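You operate a simulated robot arm through the tools that you are given. There is no shell and no other tool. Be economical: measure what you need, move in short steps, check, and stop when the job is done.

The job below is to be done with a simulated robot arm. You get a single attempt, and the scene is never put back.

JOB
Wipe the wet pink mug dry, then stand it and the yellow mug on the blue tray.
Fine: use the grey cloth and put it back; the cup rack stays out.

Only the result counts: the job must be done as asked and must still hold three seconds after the hand-in. Knocking over, shifting, dropping, spilling or breaking anything else fails it. Flat cloth is picked up by pressing the open fingertips on it (5 to 10 N) and closing them slowly along it; thin cloth reads only 2 to 8 mm in the jaws.

ROBOT AND FRAMES
A 7-joint arm with a two-finger parallel gripper, fixed in place. Base frame: the origin is at the foot of the arm, x ahead of it, y to its left, z up. Units: m, degrees, N and s.
With the tool pointing down near the work surface it reaches from about 0.16 to 0.62 m from the base axis. Its first joint turns from -66.0 to 66.0 degrees. Payload 1.57 kg.
Tool frame: the origin (TCP) lies between the finger pads and is the grasp point; the fingertips stand 0.03 m ahead of it; z points along the fingers, y is the line along which they close. The gripper opens to 0.11 m. The fingers are 0.024 m wide and 0.012 m thick; the gripper's body (0.048 by 0.112 m) begins 0.078 m behind the TCP.
Orientation is that of the tool frame in the base frame, as [roll, pitch, yaw] about the fixed x, y, z axes, in that order (R = Rz(yaw) Ry(pitch) Rx(roll)). With the fingers straight down and closing along the base's y, the tool's x points along the base's -x, its y along +y and its z along -z.

CONTROLS
- The arm moves only by the tool apply_moves. Its argument "plan" is a list of rows, each an object (a shift or turn left out is 0, a gripper value left out holds the last) with "fingers": the finger opening in m, from 0 to 0.11; "translation": the shift along the tool's x, y, z in m, a list of three; "turn": the turn, a rotation vector about the tool's x, y, z in degrees, a list of three. In form: [{"fingers": fingers, "translation": [dx, dy, dz], "turn": [wx, wy, wz]}, ...]. A call has 1 to 12 rows; each row is the pose to reach, as a shift and turn from the pose commanded when the call began, along the tool's axes at that moment. A row lasts 0.2 s, in which the tool goes at most 0.05 m and 8.6 degrees; a call with a longer step from one row to the next is refused whole, and so is a gripper value outside its range. Where a pose cannot be reached the arm comes as near as it can. A force on the tool above 40 N (or 10 N above the force at the start of the call, whichever is more), or a blocked arm, ends the call early, and 0.2 s more pass. Each finger travels about 0.108 m/s and halts on what it meets, pressing with about 24 N; the grip force reading is that of the motor and also rises with nothing between the fingers. The clock runs only during rows and for 0.2 s after the last one: add rows that repeat a pose to give the fingers time. The reply holds the time, the measured pose of the TCP, the force on the tool along the base axes, the opening and the grip force, in the units named above and with some noise, with the torque about the TCP (base axes, N m) and any sound that the robot's microphone picked up.
- Cameras (640 x 400 px; columns grow to the right, rows downward): "scene" is fixed at [0.1649, -0.4054, 1.4087]; the picture's right is [0.68, -0.73, 0.00], its down [-0.45, -0.42, -0.79] and it looks along [0.58, 0.54, -0.61] (base axes); focal length 319 px, centre (320, 200). "wrist" rides on the gripper at [0.07, 0.016, -0.141] in the tool frame; the picture's right is [-0.23, 0.97, 0.00], its down [-0.86, -0.20, -0.48] and it looks along [-0.47, -0.11, 0.88] (tool axes); focal length 222 px, centre (320, 200). There is no depth. A picture from a camera that has moved, and an enlarged one, comes with that camera's place and axes in the base frame and with its lens. The place of the scene camera against the robot may be out by one fixed shift of up to 0.018 m in any direction.
- get_image(camera): a new picture of that camera. It takes no simulated time.
- inspect(camera, box): a new picture of the part [left, top, right, bottom] of that camera's present view, enlarged. It takes no simulated time.
- sign_off(): hands the job in; it is judged then, once.

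Go step by step. Nothing tells you positions but the pictures and the camera data: compare them with the known pose of the tool, close in by small moves and look again before you grip or let go. The budget is 120 turns and 64 pictures, counting those below and the enlarged ones. Unless the task says otherwise, let go and move clear before handing in, and close with one line.

The tools are called after "Call:" as name(argument=value, ...) on one line, values as JSON. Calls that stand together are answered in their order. apply_moves: Moves the arm, as the interface text tells. Its arguments: {"type":"object","properties":{"plan":{"type":"array"}},"required":["plan"]} The other tools are called the same way: get_image (camera) takes a picture; inspect (camera, box) takes an enlarged picture of a part of a camera's view; sign_off () hands the job in.

At the start:

```text
t: 0.0
tool_pos: [0.3714, 0.0802, 1.1809]
tcp_rot: [-180.0, 0.1, -179.9]
force: [0.8, 0.3, 0.6]
moment: [0.0, 0.0, 0.0]
gripper_width: 0.11
grasp_force: 0.0
```

scene: 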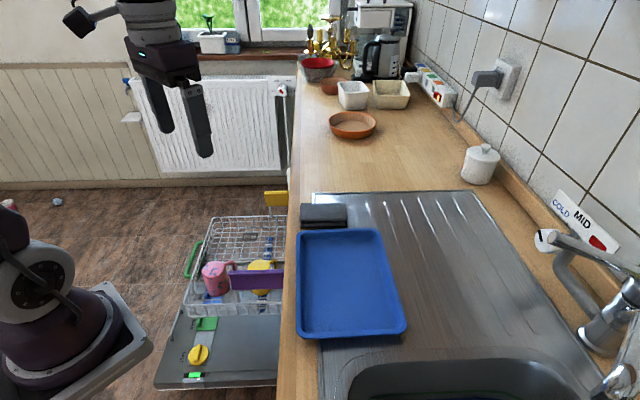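
wrist: 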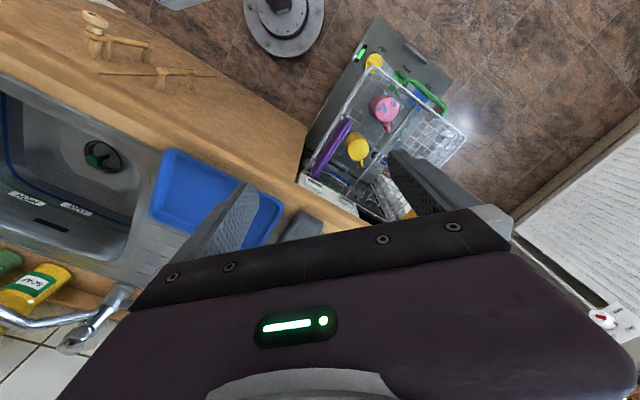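

The pink mug looks to be near (0.41, 0.26, 0.63) and the yellow one near (0.51, 0.17, 0.63), both in the pulled-out rack. The tray is centred near (0.48, -0.17) at z about 0.92, and the cloth is near (0.59, -0.02). I'll enlarge these parts before moving.

Call:
inspect(camera="scene", box=[160, 180, 320, 320])

Call:
inspect(camera="scene", box=[270, 170, 430, 350])

Call:
inspect(camera="wrist", box=[280, 40, 480, 230])

```text
2.86 times, centred on (240, 250) of scene
camera zoom: at [0.1649, -0.4054, 1.4087], right [0.68, -0.73, 0.0], down [-0.45, -0.42, -0.79], along [0.58, 0.54, -0.61], focal length 912 px, centre (549, 57)
```

zoom: 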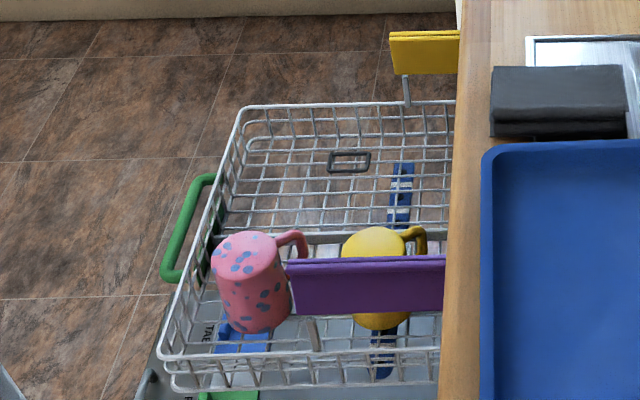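

```text
2.22 times, centred on (350, 260) of scene
camera zoom: at [0.1649, -0.4054, 1.4087], right [0.68, -0.73, 0.0], down [-0.45, -0.42, -0.79], along [0.58, 0.54, -0.61], focal length 709 px, centre (253, 67)
```

zoom: 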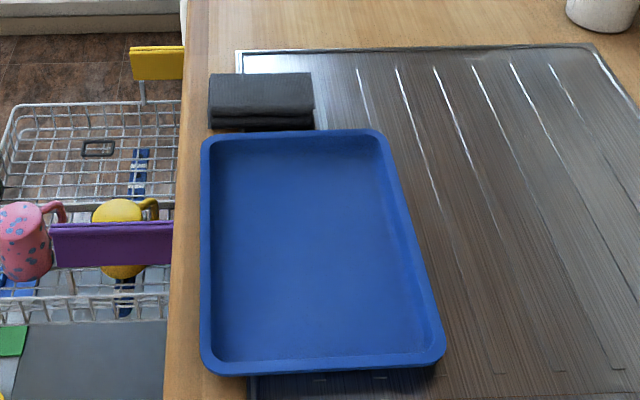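

```text
2.11 times, centred on (380, 135) of wrist
camera zoom: at [0.3004, 0.0963, 1.3218], right [0.23, 0.97, 0.0], down [0.86, -0.2, 0.48], along [0.47, -0.11, -0.88], focal length 468 px, centre (194, 337)
```

zoom: 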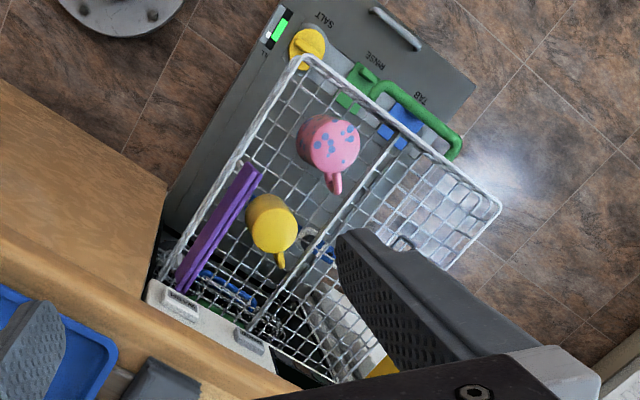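

The mugs stand upside down in the rack, closed base up, and the pink one has blue patches that may be water. I'll move the wrist camera over the rack to see both mugs better.

Call:
apply_moves(plan=[{"translation": [0.01, 0.024, 0.038]}, {"translation": [0.02, 0.048, 0.076]}, {"translation": [0.03, 0.072, 0.114]}, {"translation": [0.04, 0.096, 0.152]}, {"translation": [0.05, 0.12, 0.19]}, {"translation": [0.06, 0.144, 0.228]}, {"translation": [0.07, 0.168, 0.266]}, {"translation": [0.08, 0.19, 0.3]}])

Call:
get_image(camera="wrist")

```text
t: 1.8
tool_pos: [0.2901, 0.2688, 0.8804]
tcp_rot: [-180.0, 0.0, -180.0]
force: [-0.7, 0.0, -0.5]
moment: [0.0, 0.01, -0.02]
gripper_width: 0.11
grasp_force: 0.0
```

```text
58 pictures are left
camera wrist: at [0.22, 0.2855, 1.0212], right [0.23, 0.97, 0.0], down [0.85, -0.2, 0.48], along [0.47, -0.11, -0.88], focal length 222 px, centre (320, 200)
```

wrist: 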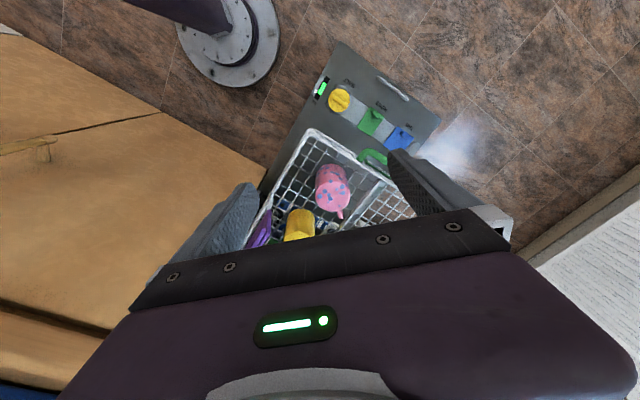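

The pink mug is now in plain view between the fingers. I'll enlarge it.

Call:
inspect(camera="wrist", box=[240, 120, 420, 250])

Call:
inspect(camera="scene", box=[175, 235, 295, 310])

```text
3.08 times, centred on (330, 185) of wrist
camera zoom: at [0.22, 0.2855, 1.0212], right [0.23, 0.97, 0.0], down [0.85, -0.2, 0.48], along [0.47, -0.11, -0.88], focal length 684 px, centre (289, 246)
```

zoom: 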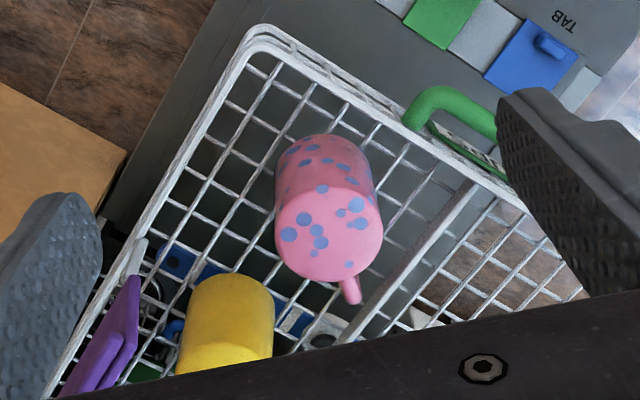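

```text
5.33 times, centred on (235, 272) of scene
camera zoom: at [0.1649, -0.4054, 1.4087], right [0.68, -0.73, 0.0], down [-0.45, -0.42, -0.79], along [0.58, 0.54, -0.61], focal length 1703 px, centre (773, -187)
```

zoom: 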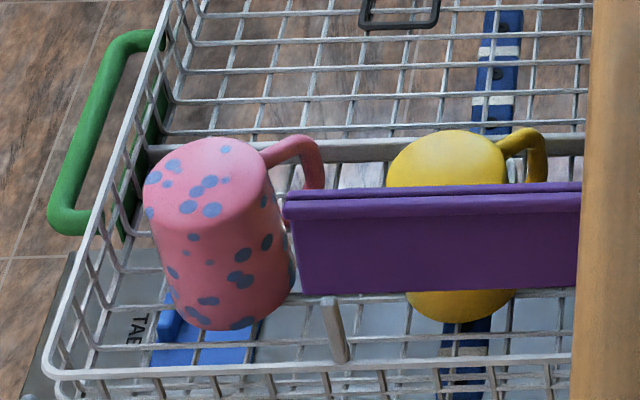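

Drops cover both the base and the sides of the pink mug. I'll go and look at the cloth from close above.

Call:
apply_moves(plan=[{"translation": [-0.01, -0.02, -0.04]}, {"translation": [-0.03, -0.05, -0.07]}, {"translation": [-0.05, -0.085, -0.1]}, {"translation": [-0.07, -0.12, -0.125]}, {"translation": [-0.09, -0.155, -0.15]}, {"translation": [-0.11, -0.19, -0.17]}, {"translation": [-0.13, -0.23, -0.185]}, {"translation": [-0.15, -0.265, -0.195]}, {"translation": [-0.17, -0.3, -0.2]}])

Call:
get_image(camera="wrist")

```text
refused: row 3 steps farther than a row can; nothing moved
```

```text
55 pictures are left
camera wrist: at [0.22, 0.2855, 1.0212], right [0.23, 0.97, 0.0], down [0.85, -0.2, 0.48], along [0.47, -0.11, -0.88], focal length 222 px, centre (320, 200)
```

wrist: 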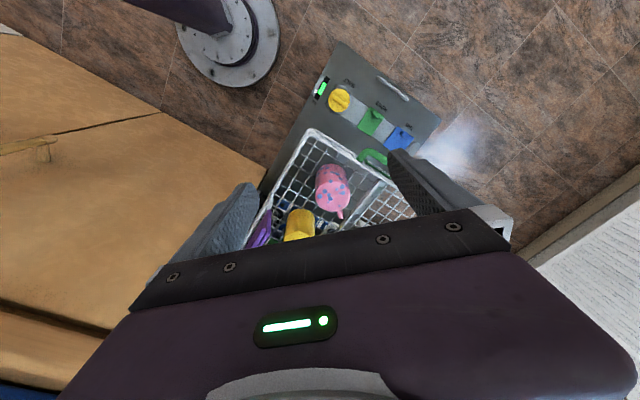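

That plan had a step that was too long, so nothing moved. I'll send it again with shorter steps.

Call:
apply_moves(plan=[{"translation": [-0.01, -0.02, -0.04]}, {"translation": [-0.025, -0.045, -0.075]}, {"translation": [-0.04, -0.075, -0.105]}, {"translation": [-0.057, -0.106, -0.13]}, {"translation": [-0.075, -0.14, -0.15]}, {"translation": [-0.093, -0.175, -0.168]}, {"translation": [-0.112, -0.21, -0.182]}, {"translation": [-0.132, -0.247, -0.192]}, {"translation": [-0.151, -0.28, -0.198]}, {"translation": [-0.17, -0.3, -0.2]}])

Call:
get_image(camera="wrist")

```text
t: 4.0
tool_pos: [0.4607, -0.0308, 1.0821]
tcp_rot: [180.0, 0.1, -179.9]
force: [0.3, 0.1, 0.1]
moment: [0.0, 0.01, 0.02]
gripper_width: 0.1101
grasp_force: 0.1
```

```text
54 pictures are left
camera wrist: at [0.3897, -0.0139, 1.2226], right [0.23, 0.97, 0.0], down [0.86, -0.2, 0.48], along [0.47, -0.11, -0.88], focal length 222 px, centre (320, 200)
```

wrist: 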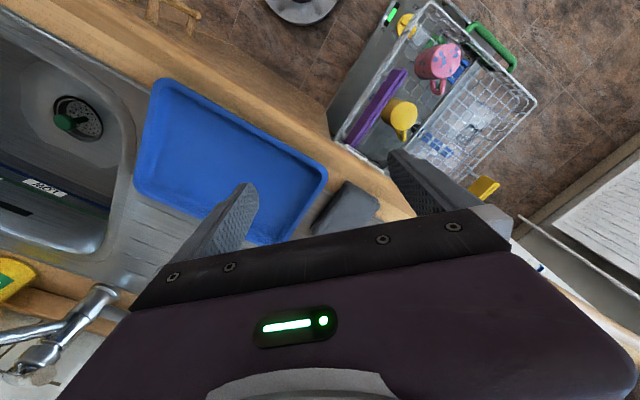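

The tray rim looks to be near z 0.90 and the cloth near (0.57, -0.02). I'll enlarge the cloth.

Call:
inspect(camera="wrist", box=[280, 150, 430, 250])

Call:
inspect(camera="scene", box=[290, 190, 360, 240])

```text
4.00 times, centred on (355, 200) of wrist
camera zoom: at [0.3897, -0.0139, 1.2226], right [0.23, 0.97, 0.0], down [0.86, -0.2, 0.48], along [0.47, -0.11, -0.88], focal length 888 px, centre (180, 200)
```

zoom: 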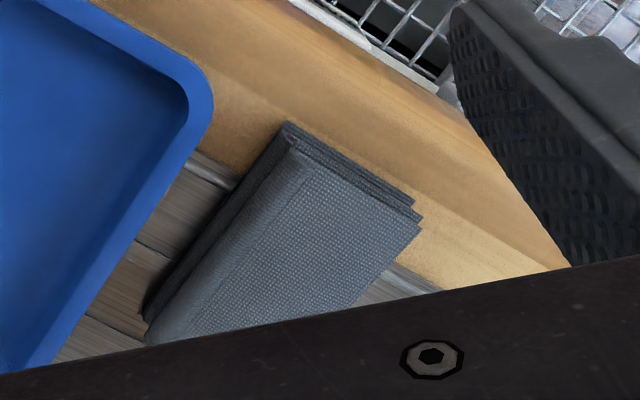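

```text
8.00 times, centred on (325, 215) of scene
camera zoom: at [0.1649, -0.4054, 1.4087], right [0.68, -0.73, 0.0], down [-0.45, -0.42, -0.79], along [0.58, 0.54, -0.61], focal length 2554 px, centre (280, 80)
```

zoom: 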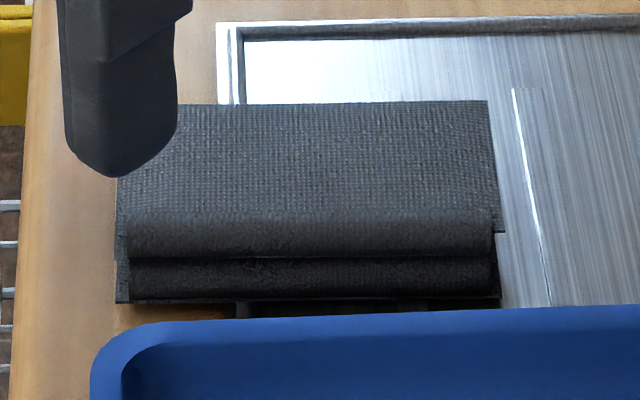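

The folded cloth is about 0.11 by 0.065 m, turned 45 degrees, centred near (0.60, -0.02). I'll turn the tool so that it closes along the short side and stop above it.

Call:
apply_moves(plan=[{"fingers": 0.035, "translation": [-0.02, 0.004, 0.01], "turn": [0, 0, 7.5]}, {"translation": [-0.04, 0.008, 0.02], "turn": [0, 0, 15]}, {"translation": [-0.065, 0.012, 0.035], "turn": [0, 0, 22.5]}, {"translation": [-0.09, 0.016, 0.05], "turn": [0, 0, 30]}, {"translation": [-0.11, 0.02, 0.065], "turn": [0, 0, 37.5]}, {"translation": [-0.13, 0.023, 0.08], "turn": [0, 0, 45]}, {"translation": [-0.13, 0.023, 0.08], "turn": [0, 0, 45]}])

Call:
get_image(camera="wrist")

Call:
inspect(camera="scene", box=[260, 140, 420, 260])

```text
t: 5.6
tool_pos: [0.5906, -0.0069, 1.0006]
tcp_rot: [180.0, 0.0, 134.9]
force: [0.3, -0.8, -0.4]
moment: [-0.02, 0.0, -0.05]
gripper_width: 0.035
grasp_force: 0.1
```

```text
51 pictures are left
camera wrist: at [0.5523, 0.0542, 1.1419], right [0.85, 0.53, 0.0], down [0.46, -0.75, 0.48], along [0.25, -0.41, -0.88], focal length 222 px, centre (320, 200)
```

wrist: 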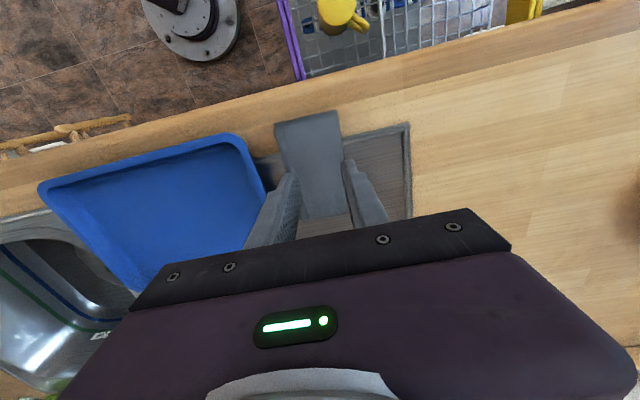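

```text
3.33 times, centred on (340, 200) of scene
camera zoom: at [0.1649, -0.4054, 1.4087], right [0.68, -0.73, 0.0], down [-0.45, -0.42, -0.79], along [0.58, 0.54, -0.61], focal length 1064 px, centre (253, 200)
```

zoom: 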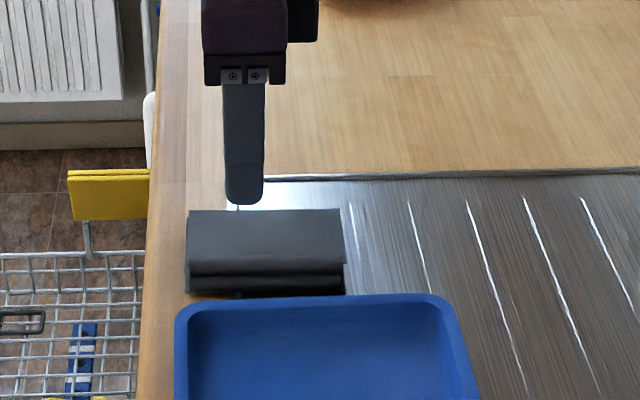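

The open fingers are lined up over the cloth. I'll go down slowly until they press lightly.

Call:
apply_moves(plan=[{"translation": [0, -0.003, 0.02]}, {"translation": [0, -0.003, 0.04]}, {"translation": [0, -0.003, 0.05]}])

Call:
inspect(camera="scene", box=[290, 180, 370, 240])

```text
t: 6.4
tool_pos: [0.5889, -0.0085, 0.9602]
tcp_rot: [179.8, 0.3, 135.0]
force: [-6.7, 0.6, 16.3]
moment: [-0.1, 0.26, -0.02]
gripper_width: 0.0351
grasp_force: 0.0
stopped in row 3: the force on the tool passed its limit at 61 N (the readings are from after the stop); the commanded pose is now the measured one
```

```text
6.67 times, centred on (330, 210) of scene
camera zoom: at [0.1644, -0.4054, 1.4088], right [0.68, -0.73, 0.0], down [-0.45, -0.42, -0.79], along [0.58, 0.54, -0.61], focal length 2128 px, centre (253, 133)
```

zoom: 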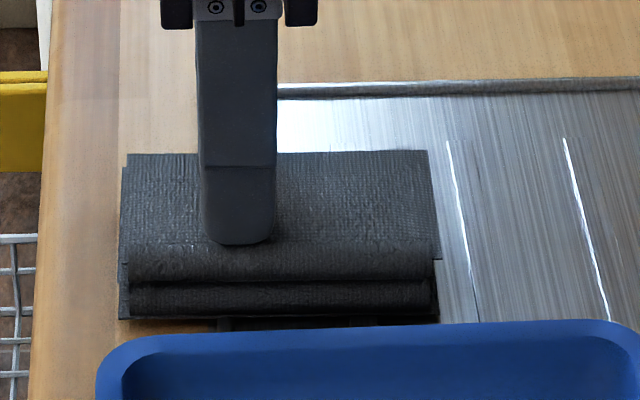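

I touched the cloth at fingertip z 0.930, and the force is 16 N, which is too much. I'll back off slightly and read it again.

Call:
apply_moves(plan=[{"translation": [0, 0, -0.001]}, {"translation": [0, 0, -0.001]}])

```text
t: 7.0
tool_pos: [0.5897, -0.0085, 0.961]
tcp_rot: [179.8, 0.2, 135.1]
force: [-3.6, -0.2, 12.4]
moment: [-0.02, 0.22, -0.04]
gripper_width: 0.0349
grasp_force: 0.1
```

Call:
apply_moves(plan=[{"translation": [0, 0, -0.001]}, {"translation": [0, 0, -0.001]}])

```text
t: 7.6
tool_pos: [0.5897, -0.0093, 0.9614]
tcp_rot: [179.8, 0.3, 135.0]
force: [-0.7, -0.3, 0.0]
moment: [0.0, 0.03, -0.01]
gripper_width: 0.0351
grasp_force: 0.3
```

The fingers have just come free, so about half a millimetre back down should give the right pressure.

Call:
apply_moves(plan=[{"translation": [0, 0, 0.0006]}, {"translation": [0, 0, 0.0006]}])

```text
t: 8.2
tool_pos: [0.5892, -0.0095, 0.9606]
tcp_rot: [179.8, 0.1, 134.9]
force: [-0.3, 1.4, 4.9]
moment: [-0.05, 0.07, -0.03]
gripper_width: 0.0351
grasp_force: 0.6
```

The force is now 5 N. I'll add a touch more and close slowly.

Call:
apply_moves(plan=[{"translation": [0, 0, 0.0003], "fingers": 0.032}, {"translation": [0, 0, 0.0003], "fingers": 0.028}, {"translation": [0, 0, 0.0003], "fingers": 0.024}, {"translation": [0, 0, 0.0003], "fingers": 0.02}, {"translation": [0, 0, 0.0003], "fingers": 0.016}, {"translation": [0, 0, 0.0003], "fingers": 0.012}, {"translation": [0, 0, 0.0003], "fingers": 0.008}, {"translation": [0, 0, 0.0003], "fingers": 0.004}, {"translation": [0, 0, 0.0003], "fingers": 0.0}, {"translation": [0, 0, 0.0003], "fingers": 0.0}])

Call:
inspect(camera="scene", box=[290, 180, 370, 240])

```text
t: 10.4
tool_pos: [0.5902, -0.0085, 0.9617]
tcp_rot: [179.9, 0.1, 135.0]
force: [0.1, 0.2, 7.4]
moment: [0.01, -0.01, 0.03]
gripper_width: 0.0002
grasp_force: 21.4
```

```text
6.67 times, centred on (330, 210) of scene
camera zoom: at [0.1647, -0.4054, 1.4087], right [0.68, -0.73, 0.0], down [-0.45, -0.42, -0.79], along [0.58, 0.54, -0.61], focal length 2128 px, centre (253, 133)
```

zoom: 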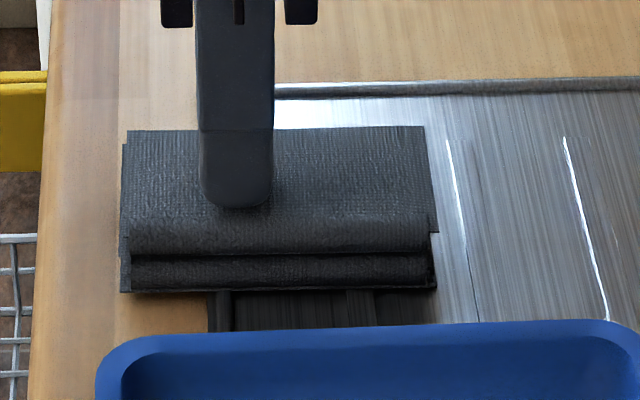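

The jaws closed on nothing and slid the folded cloth about 1 cm away from the tray, like a stiff pad. I'll lift clear and look again.

Call:
apply_moves(plan=[{"translation": [0, 0, -0.03]}, {"translation": [0, 0, -0.06], "fingers": 0.09}, {"translation": [0, 0, -0.06], "fingers": 0.09}, {"translation": [0, 0, -0.06], "fingers": 0.09}])

Call:
inspect(camera="wrist", box=[220, 80, 440, 240])

Call:
inspect(camera="scene", box=[290, 180, 370, 240])

```text
t: 11.4
tool_pos: [0.5885, -0.0092, 1.0208]
tcp_rot: [179.8, 0.1, 135.0]
force: [-0.2, -0.2, 0.1]
moment: [-0.01, 0.01, 0.01]
gripper_width: 0.0901
grasp_force: 0.0
```

```text
2.50 times, centred on (330, 160) of wrist
camera zoom: at [0.55, 0.052, 1.1615], right [0.85, 0.53, 0.0], down [0.46, -0.75, 0.48], along [0.26, -0.41, -0.88], focal length 555 px, centre (295, 300)
```

zoom: 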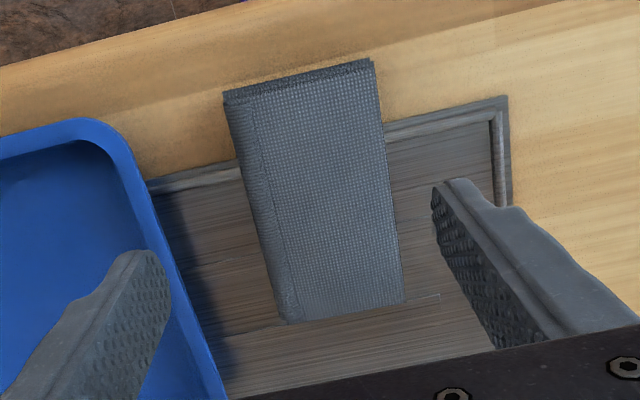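

```text
6.67 times, centred on (330, 210) of scene
camera zoom: at [0.1649, -0.4054, 1.4087], right [0.68, -0.73, 0.0], down [-0.45, -0.42, -0.79], along [0.58, 0.54, -0.61], focal length 2128 px, centre (253, 133)
```

zoom: 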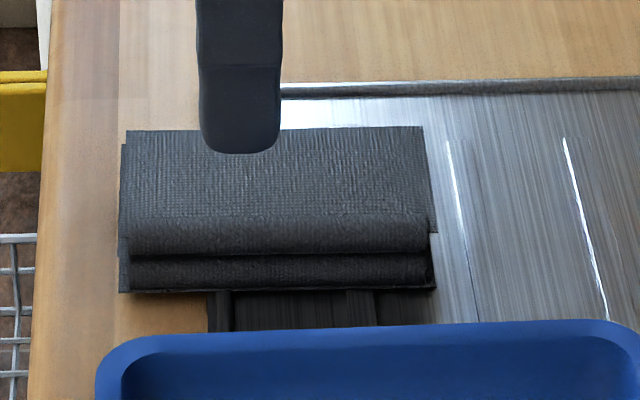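

The cloth now centres at about (0.604, -0.010) with its top at z 0.930. It is stiff and about 0.06 m across, so I'll take the whole folded pad between the fingers from both sides.

Call:
apply_moves(plan=[{"fingers": 0.085, "translation": [-0.006, 0.011, 0.0]}, {"fingers": 0.085, "translation": [-0.006, 0.011, 0.03]}, {"translation": [-0.006, 0.011, 0.05]}, {"translation": [-0.006, 0.011, 0.065]}, {"translation": [-0.006, 0.011, 0.072]}, {"translation": [-0.006, 0.011, 0.079]}])

Call:
inspect(camera="scene", box=[290, 180, 370, 240])

Call:
inspect(camera="wrist", box=[220, 80, 440, 240])

```text
t: 12.8
tool_pos: [0.6005, -0.0059, 0.9416]
tcp_rot: [179.8, 0.0, 135.0]
force: [0.0, 0.0, -0.3]
moment: [0.01, 0.01, -0.02]
gripper_width: 0.0851
grasp_force: 0.0
```

```text
6.67 times, centred on (330, 210) of scene
camera zoom: at [0.1649, -0.4054, 1.4087], right [0.68, -0.73, 0.0], down [-0.45, -0.42, -0.79], along [0.58, 0.54, -0.61], focal length 2128 px, centre (253, 133)
```

zoom: 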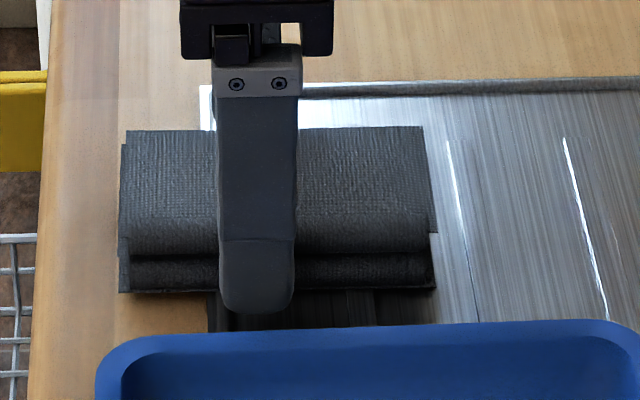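

```text
2.50 times, centred on (330, 160) of wrist
camera zoom: at [0.5618, 0.0554, 1.0821], right [0.85, 0.53, 0.0], down [0.46, -0.75, 0.48], along [0.26, -0.41, -0.88], focal length 555 px, centre (295, 300)
```

zoom: 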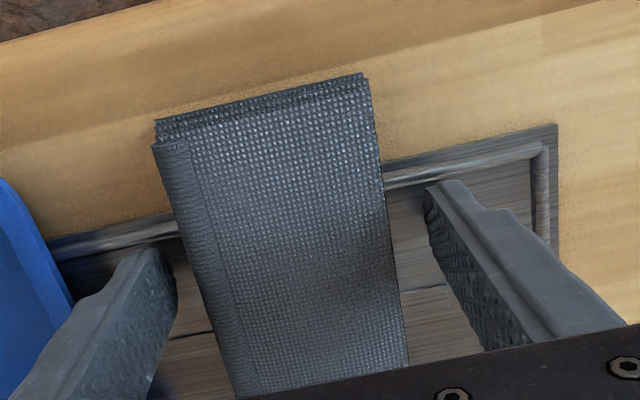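

The fingers stand on either side of the pad, clear of the tray. I'll close on it.

Call:
apply_moves(plan=[{"fingers": 0.075}, {"fingers": 0.065}, {"fingers": 0.058}, {"fingers": 0.05}, {"fingers": 0.04}, {"fingers": 0.03}, {"fingers": 0.02}, {"fingers": 0.01}, {"fingers": 0.0}, {"fingers": 0.0}])

Call:
inspect(camera="scene", box=[290, 180, 370, 240])

```text
t: 15.0
tool_pos: [0.5995, -0.0049, 0.942]
tcp_rot: [179.9, 0.2, 135.0]
force: [0.3, 1.1, 0.4]
moment: [-0.02, -0.04, 0.0]
gripper_width: 0.0639
grasp_force: 24.2
```

```text
6.67 times, centred on (330, 210) of scene
camera zoom: at [0.1649, -0.4054, 1.4087], right [0.68, -0.73, 0.0], down [-0.45, -0.42, -0.79], along [0.58, 0.54, -0.61], focal length 2128 px, centre (253, 133)
```

zoom: 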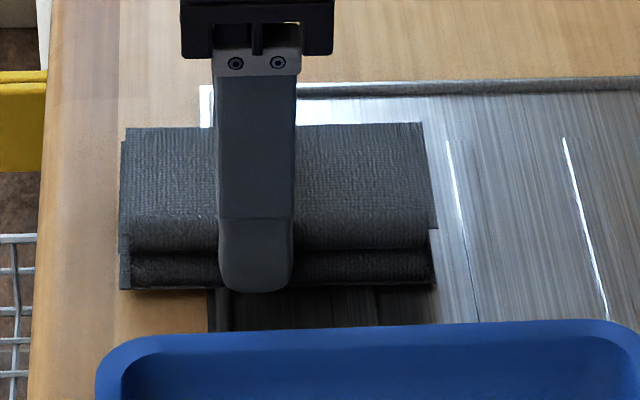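

The jaws hold the pad at 0.064 m. I'll lift it a little and check that it stays held.

Call:
apply_moves(plan=[{"translation": [0, 0, -0.015]}, {"translation": [0, 0, -0.04]}, {"translation": [0, 0, -0.075]}, {"translation": [0, 0, -0.11]}])

Call:
inspect(camera="scene", box=[250, 130, 410, 250])

```text
t: 16.0
tool_pos: [0.6009, -0.0059, 1.0523]
tcp_rot: [179.8, 0.2, 135.1]
force: [0.5, 0.2, -0.2]
moment: [0.04, 0.0, -0.01]
gripper_width: 0.0637
grasp_force: 24.8
```

```text
3.33 times, centred on (330, 190) of scene
camera zoom: at [0.1649, -0.4054, 1.4087], right [0.68, -0.73, 0.0], down [-0.45, -0.42, -0.79], along [0.58, 0.54, -0.61], focal length 1064 px, centre (287, 233)
```

zoom: 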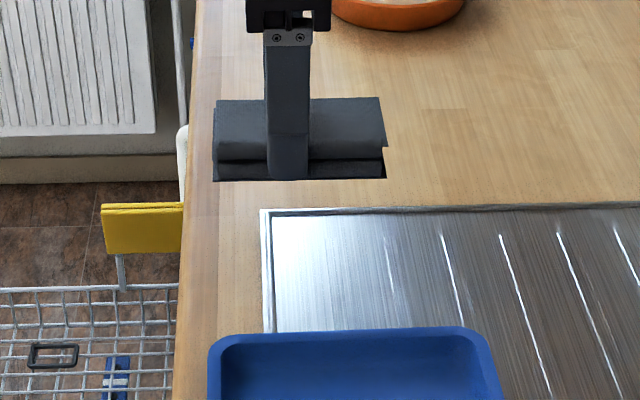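

The pad is held firmly. I'll carry it over the pink mug.

Call:
apply_moves(plan=[{"translation": [0.04, 0.007, 0]}, {"translation": [0.085, 0.015, 0]}, {"translation": [0.13, 0.023, 0]}, {"translation": [0.175, 0.031, 0.01]}, {"translation": [0.218, 0.039, 0.03]}, {"translation": [0.258, 0.047, 0.055]}, {"translation": [0.295, 0.054, 0.085]}, {"translation": [0.315, 0.059, 0.125]}, {"translation": [0.328, 0.059, 0.17]}, {"translation": [0.328, 0.059, 0.215]}, {"translation": [0.328, 0.059, 0.25]}, {"translation": [0.328, 0.059, 0.25]}])

Call:
get_image(camera="wrist")

Call:
inspect(camera="scene", box=[160, 180, 320, 320])

```text
t: 18.6
tool_pos: [0.4143, 0.2682, 0.8021]
tcp_rot: [179.8, 0.3, 135.0]
force: [0.6, 0.2, -0.8]
moment: [0.01, 0.0, -0.01]
gripper_width: 0.064
grasp_force: 24.0
```

```text
41 pictures are left
camera wrist: at [0.3732, 0.3289, 0.9429], right [0.85, 0.53, 0.0], down [0.46, -0.75, 0.48], along [0.26, -0.41, -0.88], focal length 222 px, centre (320, 200)
```

wrist: 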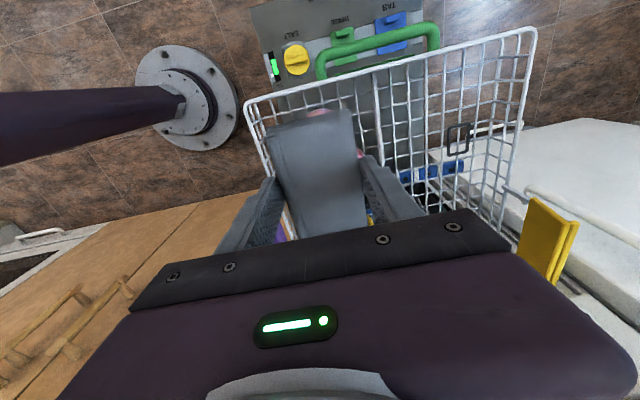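

```text
2.86 times, centred on (240, 250) of scene
camera zoom: at [0.1649, -0.4054, 1.4087], right [0.68, -0.73, 0.0], down [-0.45, -0.42, -0.79], along [0.58, 0.54, -0.61], focal length 912 px, centre (549, 57)
```

zoom: 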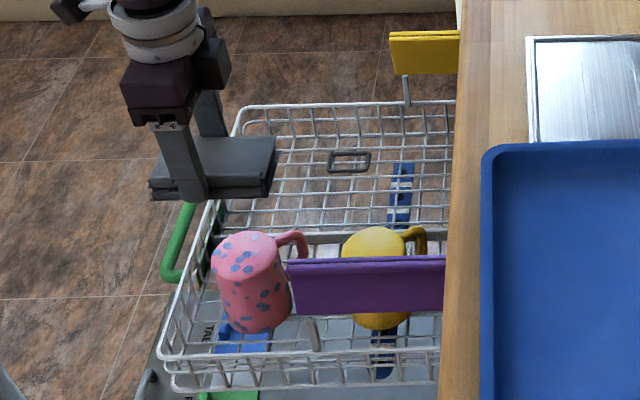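

The pad hangs over the pink mug, and I'll go down carefully onto its base.

Call:
apply_moves(plan=[{"translation": [0, 0, 0.04]}, {"translation": [0, 0, 0.075]}, {"translation": [0, 0, 0.095]}, {"translation": [0, 0, 0.105]}])

Call:
inspect(camera="scene", box=[160, 210, 290, 320])

```text
t: 19.6
tool_pos: [0.4117, 0.2673, 0.6953]
tcp_rot: [179.8, 0.2, 135.0]
force: [0.7, -0.8, -1.2]
moment: [0.03, 0.04, -0.01]
gripper_width: 0.0639
grasp_force: 24.2
```

```text
3.64 times, centred on (225, 265) of scene
camera zoom: at [0.1649, -0.4054, 1.4087], right [0.68, -0.73, 0.0], down [-0.45, -0.42, -0.79], along [0.58, 0.54, -0.61], focal length 1161 px, centre (666, -36)
```

zoom: 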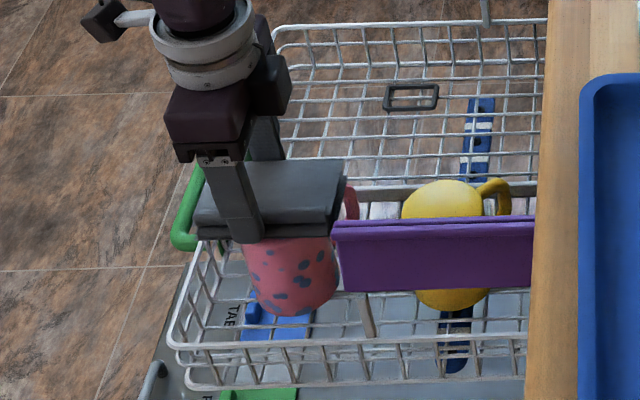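

Call:
apply_moves(plan=[{"translation": [0, 0, 0.003]}, {"translation": [0, 0, 0.006]}])

```text
t: 20.2
tool_pos: [0.4126, 0.2672, 0.6907]
tcp_rot: [179.9, 0.3, 135.1]
force: [0.0, 0.0, -0.6]
moment: [-0.01, -0.02, 0.0]
gripper_width: 0.0641
grasp_force: 23.9
```

There is no contact yet, so I'll continue in small steps.

Call:
apply_moves(plan=[{"translation": [0, 0, 0.003]}, {"translation": [0, 0, 0.006]}])

```text
t: 20.8
tool_pos: [0.4107, 0.268, 0.6846]
tcp_rot: [179.7, 0.2, 135.0]
force: [-3.9, -1.9, 34.8]
moment: [-0.16, 0.18, -0.07]
gripper_width: 0.0643
grasp_force: 23.7
```

The pad touches at about z 0.687 and now presses too hard, so I'll ease off.

Call:
apply_moves(plan=[{"translation": [0, 0, -0.002]}, {"translation": [0, 0, -0.002]}])

```text
t: 21.4
tool_pos: [0.4115, 0.2668, 0.6848]
tcp_rot: [179.9, 0.2, 135.0]
force: [-0.2, 0.4, 2.7]
moment: [0.09, 0.02, -0.05]
gripper_width: 0.0636
grasp_force: 24.1
```

The force is down to 3 N. I'll rub in small strokes over the base.

Call:
apply_moves(plan=[{"translation": [0.008, 0, 0.0002]}, {"translation": [0.015, 0, 0.0002]}, {"translation": [0.008, 0.008, 0.0002]}, {"translation": [0, 0.015, 0.0002]}, {"translation": [-0.008, 0.008, 0.0002]}, {"translation": [-0.015, 0, 0.0002]}, {"translation": [-0.008, -0.008, 0.0002]}, {"translation": [0, -0.015, 0.0002]}, {"translation": [0.008, -0.008, 0.0002]}, {"translation": [0.015, 0, 0.0002]}, {"translation": [0.007, 0, 0.0002]}, {"translation": [0, 0, 0.0002]}])

Call:
inspect(camera="scene", box=[160, 210, 290, 320])

```text
t: 24.0
tool_pos: [0.4114, 0.2675, 0.6866]
tcp_rot: [179.8, 0.2, 135.0]
force: [0.1, 0.2, -0.6]
moment: [0.0, -0.04, 0.0]
gripper_width: 0.0638
grasp_force: 23.9
```

```text
3.64 times, centred on (225, 265) of scene
camera zoom: at [0.1649, -0.4054, 1.4087], right [0.68, -0.73, 0.0], down [-0.45, -0.42, -0.79], along [0.58, 0.54, -0.61], focal length 1161 px, centre (666, -36)
```

zoom: 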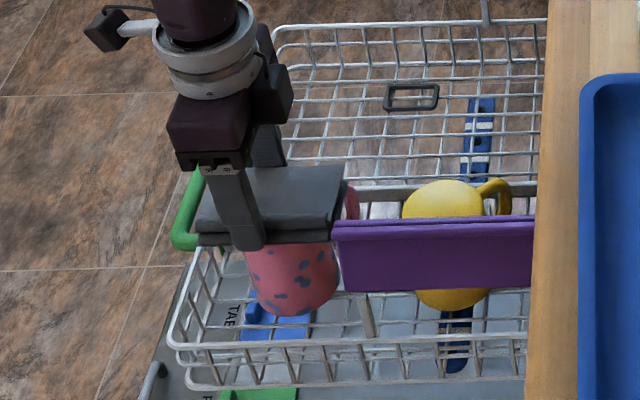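

I'll lift to see what the rubbing did.

Call:
apply_moves(plan=[{"translation": [0, 0, -0.03]}, {"translation": [0, 0, -0.07]}, {"translation": [0, 0, -0.1]}])

Call:
inspect(camera="scene", box=[175, 235, 295, 310])

```text
t: 24.8
tool_pos: [0.4105, 0.2667, 0.7857]
tcp_rot: [179.9, 0.2, 134.9]
force: [-1.0, 0.6, -0.5]
moment: [0.01, -0.05, 0.02]
gripper_width: 0.0637
grasp_force: 23.9
```

```text
5.33 times, centred on (235, 272) of scene
camera zoom: at [0.1649, -0.4054, 1.4087], right [0.68, -0.73, 0.0], down [-0.45, -0.42, -0.79], along [0.58, 0.54, -0.61], focal length 1703 px, centre (773, -187)
```

zoom: 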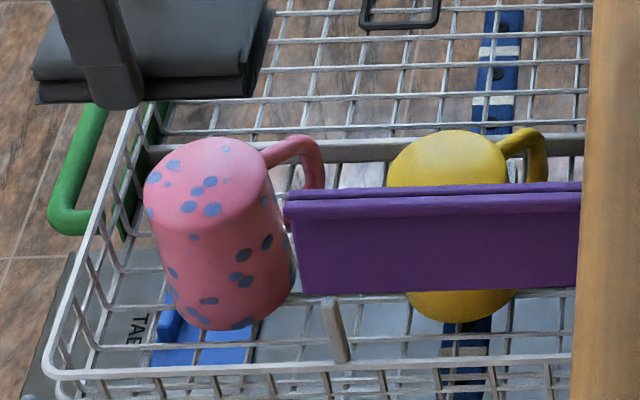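

The spots look unchanged. Contact was probably lost during the rub, because the force ended at zero. I'll go back down, settle at a steady 6 to 8 N and rub longer.

Call:
apply_moves(plan=[{"translation": [0, 0, 0.04]}, {"translation": [0, 0, 0.08]}, {"translation": [0, 0, 0.096]}, {"translation": [0, 0, 0.1]}, {"translation": [0, 0, 0.1005]}, {"translation": [0, 0, 0.1005]}])

```text
t: 26.2
tool_pos: [0.4125, 0.2669, 0.6851]
tcp_rot: [179.8, 0.2, 135.0]
force: [-2.3, -1.2, 10.4]
moment: [-0.07, 0.12, 0.0]
gripper_width: 0.064
grasp_force: 24.4
```

The force is steady at 10 N, so I'll rub along the long axis and read the force at the end.

Call:
apply_moves(plan=[{"translation": [0.007, 0, 0.0]}, {"translation": [0.014, 0, 0.0]}, {"translation": [0.02, 0, 0.0]}, {"translation": [0.01, 0, 0.0]}, {"translation": [0, 0, 0.0]}, {"translation": [-0.01, 0, 0.0]}, {"translation": [-0.02, 0, 0.0]}, {"translation": [-0.01, 0, 0.0]}, {"translation": [0, 0, 0.0]}, {"translation": [0.01, 0, 0.0]}, {"translation": [0.02, 0, 0.0]}])

Call:
inspect(camera="scene", box=[160, 210, 290, 320])

```text
t: 28.6
tool_pos: [0.3976, 0.2816, 0.6856]
tcp_rot: [179.9, 0.2, 135.1]
force: [1.3, 0.4, 0.9]
moment: [-0.04, -0.05, 0.0]
gripper_width: 0.0638
grasp_force: 24.0
```

```text
3.64 times, centred on (225, 265) of scene
camera zoom: at [0.1649, -0.4055, 1.4087], right [0.68, -0.73, 0.0], down [-0.45, -0.42, -0.79], along [0.58, 0.54, -0.61], focal length 1161 px, centre (666, -36)
```

zoom: 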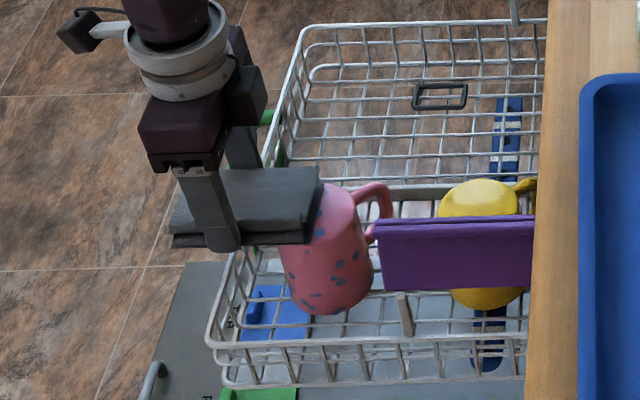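

The rubbing pushed the sliding rack in by about 3 cm. I'll re-centre on the mug and drag it back out with the same light pressure.

Call:
apply_moves(plan=[{"translation": [0, 0, -0.015]}, {"translation": [-0.035, 0, -0.015]}, {"translation": [-0.035, 0, -0.003]}, {"translation": [-0.035, 0, 0.0]}, {"translation": [-0.035, 0, 0.0003]}, {"translation": [-0.03, 0, 0.0005]}, {"translation": [-0.024, 0, 0.0005]}, {"translation": [-0.018, 0, 0.0005]}, {"translation": [-0.012, 0, 0.0005]}, {"translation": [-0.006, 0, 0.0005]}, {"translation": [0.0, 0, 0.0005]}])

Call:
inspect(camera="scene", box=[160, 210, 290, 320])

```text
t: 31.0
tool_pos: [0.3975, 0.2817, 0.6838]
tcp_rot: [179.8, 0.1, 135.0]
force: [2.4, -4.4, 15.2]
moment: [-0.33, -0.32, -0.03]
gripper_width: 0.0638
grasp_force: 24.5
```

```text
3.64 times, centred on (225, 265) of scene
camera zoom: at [0.1647, -0.4056, 1.4087], right [0.68, -0.73, 0.0], down [-0.45, -0.42, -0.79], along [0.58, 0.54, -0.61], focal length 1161 px, centre (666, -36)
```

zoom: 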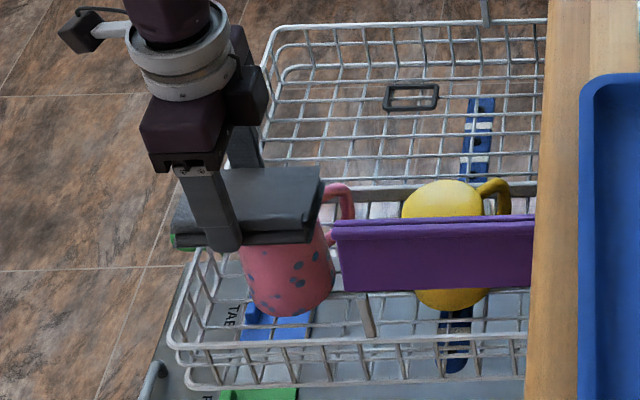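

The rack is back where it was. I'll lift and check the base of the mug.

Call:
apply_moves(plan=[{"translation": [0, 0, -0.03]}, {"translation": [0, 0, -0.07]}, {"translation": [0, 0, -0.1]}])

Call:
inspect(camera="scene", box=[175, 235, 295, 310])

```text
t: 31.8
tool_pos: [0.3978, 0.2833, 0.7848]
tcp_rot: [179.9, 0.2, 134.9]
force: [-0.1, 0.5, -0.8]
moment: [0.02, 0.01, -0.01]
gripper_width: 0.064
grasp_force: 23.7
```

```text
5.33 times, centred on (235, 272) of scene
camera zoom: at [0.1649, -0.4054, 1.4087], right [0.68, -0.73, 0.0], down [-0.45, -0.42, -0.79], along [0.58, 0.54, -0.61], focal length 1703 px, centre (773, -187)
```

zoom: 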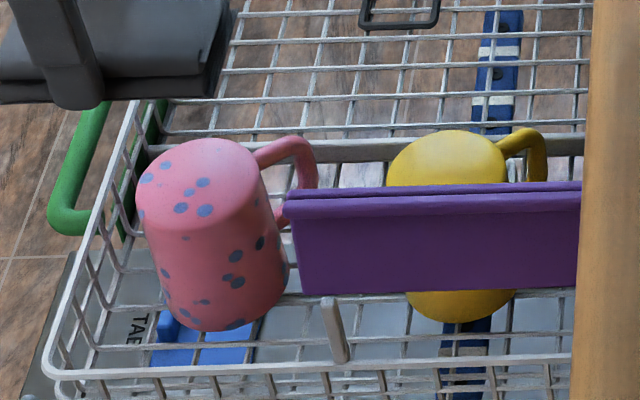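

The spots have shrunk and some are gone, so rubbing works and the remaining water shrinks as I go. I'll keep rubbing, but only across the rails so the rack stays put.

Call:
apply_moves(plan=[{"translation": [-0.012, 0, 0.04]}, {"translation": [-0.012, 0, 0.08]}, {"translation": [-0.012, 0, 0.096]}, {"translation": [-0.012, 0, 0.0995]}, {"translation": [-0.012, 0.007, 0.0995]}, {"translation": [-0.012, 0.014, 0.0995]}, {"translation": [-0.012, 0.005, 0.0995]}, {"translation": [-0.012, -0.005, 0.0995]}, {"translation": [-0.012, -0.014, 0.0995]}, {"translation": [-0.012, -0.005, 0.0995]}, {"translation": [-0.012, 0.005, 0.0995]}, {"translation": [-0.012, 0.0, 0.0995]}])

Call:
inspect(camera="scene", box=[160, 210, 290, 320])

```text
t: 34.4
tool_pos: [0.4062, 0.2733, 0.685]
tcp_rot: [179.8, 0.3, 134.9]
force: [0.8, 0.9, 2.8]
moment: [0.07, -0.02, -0.03]
gripper_width: 0.0638
grasp_force: 23.6
```

```text
3.64 times, centred on (225, 265) of scene
camera zoom: at [0.1649, -0.4054, 1.4087], right [0.68, -0.73, 0.0], down [-0.45, -0.42, -0.79], along [0.58, 0.54, -0.61], focal length 1161 px, centre (666, -36)
```

zoom: 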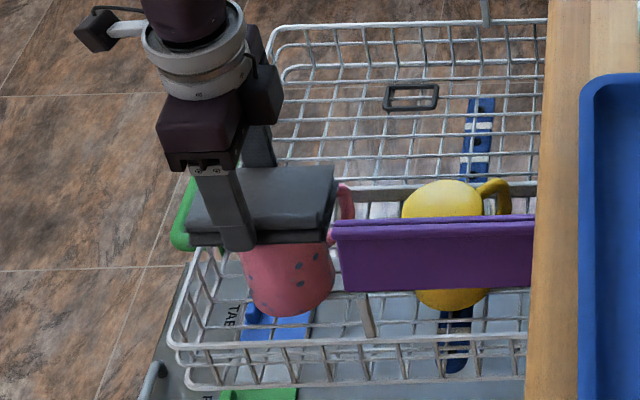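

The spots have shrunk further and the rack hasn't moved. I'll go on the same way with slightly more pressure.

Call:
apply_moves(plan=[{"translation": [0, 0.007, 0.0003]}, {"translation": [0, 0.014, 0.0003]}, {"translation": [0, 0.005, 0.0003]}, {"translation": [0, -0.005, 0.0003]}, {"translation": [0, -0.014, 0.0003]}, {"translation": [0, -0.005, 0.0003]}, {"translation": [0, 0.005, 0.0003]}, {"translation": [0, 0.014, 0.0003]}, {"translation": [0, 0.005, 0.0003]}, {"translation": [0, -0.005, 0.0003]}, {"translation": [0, -0.014, 0.0003]}, {"translation": [0, -0.005, 0.0003]}])

Call:
inspect(camera="scene", box=[160, 210, 290, 320])

```text
t: 37.0
tool_pos: [0.4016, 0.2691, 0.6838]
tcp_rot: [179.9, 0.2, 135.0]
force: [-2.3, -3.4, 18.0]
moment: [-0.11, 0.15, -0.02]
gripper_width: 0.0641
grasp_force: 23.5
```

```text
3.64 times, centred on (225, 265) of scene
camera zoom: at [0.1646, -0.4057, 1.4087], right [0.68, -0.73, 0.0], down [-0.45, -0.42, -0.79], along [0.58, 0.54, -0.61], focal length 1161 px, centre (666, -36)
```

zoom: 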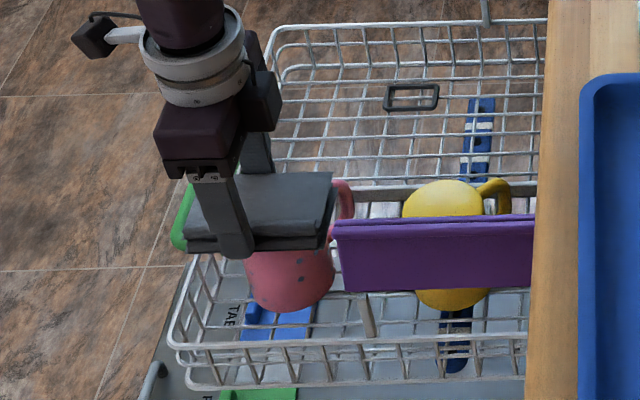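

Only faint spots are left. I'll do another round at slightly lower pressure.

Call:
apply_moves(plan=[{"translation": [0, 0.005, -0.0001]}, {"translation": [0, 0.012, -0.0001]}, {"translation": [0, 0.019, -0.0001]}, {"translation": [0, 0.01, -0.0001]}, {"translation": [0, 0, -0.0001]}, {"translation": [0, -0.009, -0.0001]}, {"translation": [0, 0, -0.0001]}, {"translation": [0, 0.01, -0.0001]}, {"translation": [0, 0.019, -0.0001]}, {"translation": [0, 0.01, -0.0001]}, {"translation": [0, 0, -0.0001]}, {"translation": [0, 0.005, -0.0001]}])

Call:
apply_moves(plan=[{"translation": [0, 0.007, 0]}, {"translation": [0, 0.014, 0]}, {"translation": [0, 0.005, 0]}, {"translation": [0, -0.005, 0]}, {"translation": [0, -0.014, 0]}, {"translation": [0, -0.005, 0]}, {"translation": [0, 0.005, 0]}, {"translation": [0, 0.014, 0]}, {"translation": [0, 0.005, 0]}, {"translation": [0, -0.005, 0]}, {"translation": [0, -0.012, 0]}, {"translation": [0, 0, 0]}])

Call:
apply_moves(plan=[{"translation": [0, 0, -0.03]}, {"translation": [0, 0, -0.07]}, {"translation": [0, 0, -0.1]}])

Call:
inspect(camera="scene", box=[175, 235, 295, 310])

```text
t: 39.6
tool_pos: [0.407, 0.274, 0.6845]
tcp_rot: [179.9, 0.3, 135.0]
force: [-0.2, 0.0, -0.4]
moment: [0.04, -0.01, 0.0]
gripper_width: 0.0639
grasp_force: 23.7
```

```text
t: 42.2
tool_pos: [0.4073, 0.2737, 0.6851]
tcp_rot: [179.8, 0.2, 134.8]
force: [-0.2, -0.2, -0.4]
moment: [-0.07, 0.03, -0.03]
gripper_width: 0.0637
grasp_force: 23.5
```

```text
t: 43.0
tool_pos: [0.4049, 0.275, 0.785]
tcp_rot: [179.7, 0.2, 135.0]
force: [-0.5, -0.6, 0.2]
moment: [0.02, -0.02, 0.02]
gripper_width: 0.0638
grasp_force: 23.8
```

```text
5.33 times, centred on (235, 272) of scene
camera zoom: at [0.1649, -0.4054, 1.4087], right [0.68, -0.73, 0.0], down [-0.45, -0.42, -0.79], along [0.58, 0.54, -0.61], focal length 1703 px, centre (773, -187)
```

zoom: 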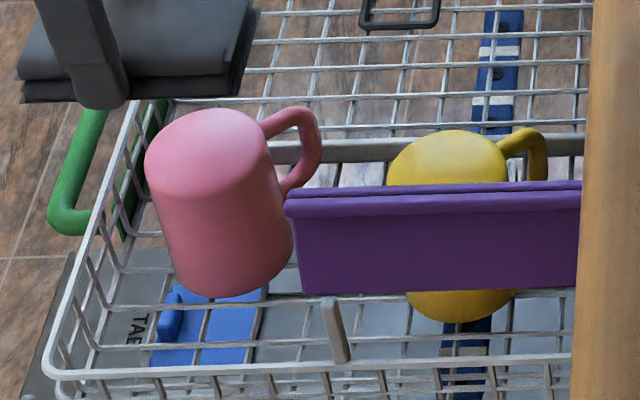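

The pink mug is completely dry. I'll take the cloth back to its original place.

Call:
apply_moves(plan=[{"translation": [0, 0, -0.045]}, {"translation": [0, 0, -0.09]}, {"translation": [0, 0, -0.135]}, {"translation": [-0.025, -0.005, -0.175]}, {"translation": [-0.055, -0.012, -0.21]}, {"translation": [-0.09, -0.02, -0.24]}, {"translation": [-0.13, -0.028, -0.26]}, {"translation": [-0.175, -0.037, -0.265]}, {"translation": [-0.22, -0.047, -0.265]}, {"translation": [-0.265, -0.057, -0.265]}, {"translation": [-0.305, -0.067, -0.265]}, {"translation": [-0.336, -0.0746, -0.265]}])

Call:
apply_moves(plan=[{"translation": [0, 0, 0.04]}, {"translation": [0, 0, 0.075]}, {"translation": [0, 0, 0.09]}, {"translation": [0, 0, 0.09]}])

Call:
inspect(camera="scene", box=[290, 180, 370, 240])

```text
t: 45.6
tool_pos: [0.5897, -0.0179, 1.0502]
tcp_rot: [179.9, 0.1, 135.2]
force: [0.0, -0.4, -0.6]
moment: [-0.04, 0.03, 0.03]
gripper_width: 0.0635
grasp_force: 23.8
```

```text
t: 46.6
tool_pos: [0.5915, -0.0164, 0.9615]
tcp_rot: [179.8, 0.3, 135.0]
force: [0.1, 0.5, -0.3]
moment: [0.06, 0.0, 0.02]
gripper_width: 0.0638
grasp_force: 24.0
```

```text
6.67 times, centred on (330, 210) of scene
camera zoom: at [0.1649, -0.4054, 1.4087], right [0.68, -0.73, 0.0], down [-0.45, -0.42, -0.79], along [0.58, 0.54, -0.61], focal length 2128 px, centre (253, 133)
```

zoom: 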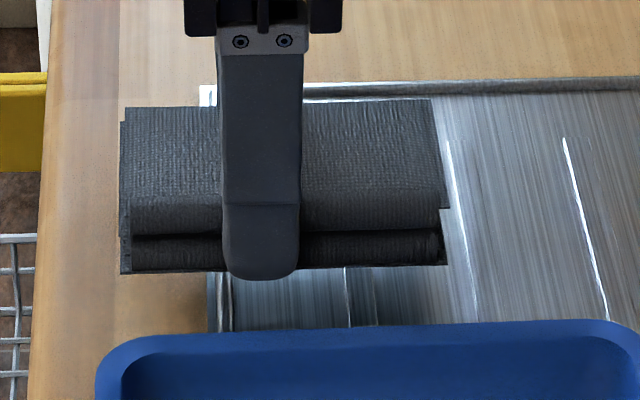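

Call:
apply_moves(plan=[{"translation": [0, 0, 0.01]}, {"translation": [0, 0, 0.017]}, {"translation": [0, 0, 0.0195]}, {"translation": [0, 0, 0.0195]}])

Call:
inspect(camera="scene", box=[290, 180, 370, 240])

```text
t: 47.6
tool_pos: [0.5896, -0.0175, 0.9409]
tcp_rot: [179.9, 0.2, 135.1]
force: [-0.5, 0.4, -0.2]
moment: [0.0, 0.0, 0.02]
gripper_width: 0.0639
grasp_force: 23.9
```

```text
6.67 times, centred on (330, 210) of scene
camera zoom: at [0.1649, -0.4054, 1.4087], right [0.68, -0.73, 0.0], down [-0.45, -0.42, -0.79], along [0.58, 0.54, -0.61], focal length 2128 px, centre (253, 133)
```

zoom: 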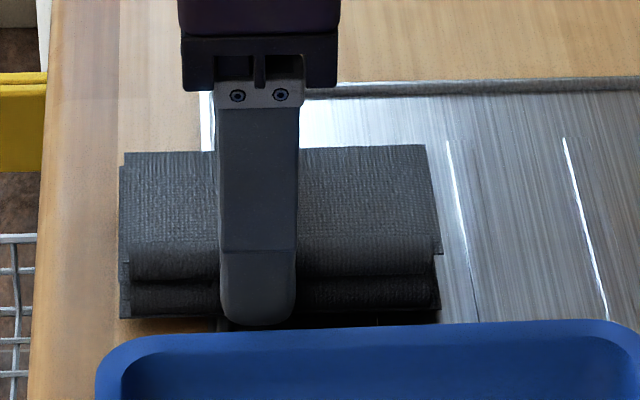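

This matches the original view. I'll lower the last millimetres until I feel the worktop.

Call:
apply_moves(plan=[{"translation": [0, 0, 0.001]}, {"translation": [0, 0, 0.002]}, {"translation": [0, 0, 0.002]}])

```text
t: 48.4
tool_pos: [0.5903, -0.0171, 0.9399]
tcp_rot: [179.8, 0.2, 135.0]
force: [0.5, 0.6, 6.6]
moment: [0.0, 0.27, -0.02]
gripper_width: 0.0639
grasp_force: 23.5
```

The pad rests on the worktop. I'll open slightly and rise.

Call:
apply_moves(plan=[{"fingers": 0.07}, {"fingers": 0.076}, {"fingers": 0.076}, {"fingers": 0.076, "translation": [0, 0, -0.02]}, {"translation": [0, 0, -0.05]}, {"translation": [0, 0, -0.09]}, {"translation": [0, 0, -0.13]}])

Call:
inspect(camera="scene", box=[270, 180, 420, 350])

```text
t: 50.0
tool_pos: [0.5903, -0.0153, 1.0686]
tcp_rot: [180.0, 0.2, 135.2]
force: [0.1, -0.3, -0.2]
moment: [-0.02, 0.0, 0.01]
gripper_width: 0.0761
grasp_force: 0.1
```

```text
2.35 times, centred on (345, 265) of scene
camera zoom: at [0.1649, -0.4054, 1.4087], right [0.68, -0.73, 0.0], down [-0.45, -0.42, -0.79], along [0.58, 0.54, -0.61], focal length 751 px, centre (261, 47)
```

zoom: 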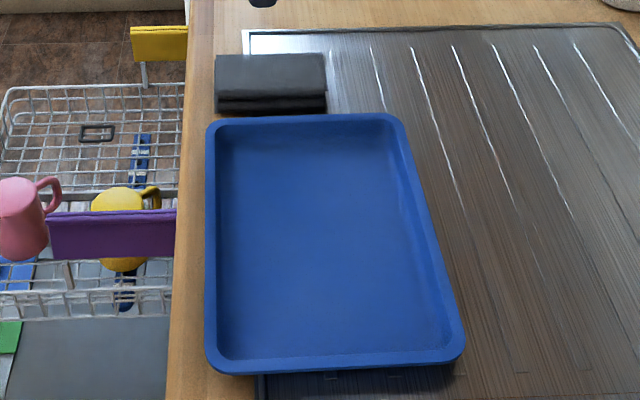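

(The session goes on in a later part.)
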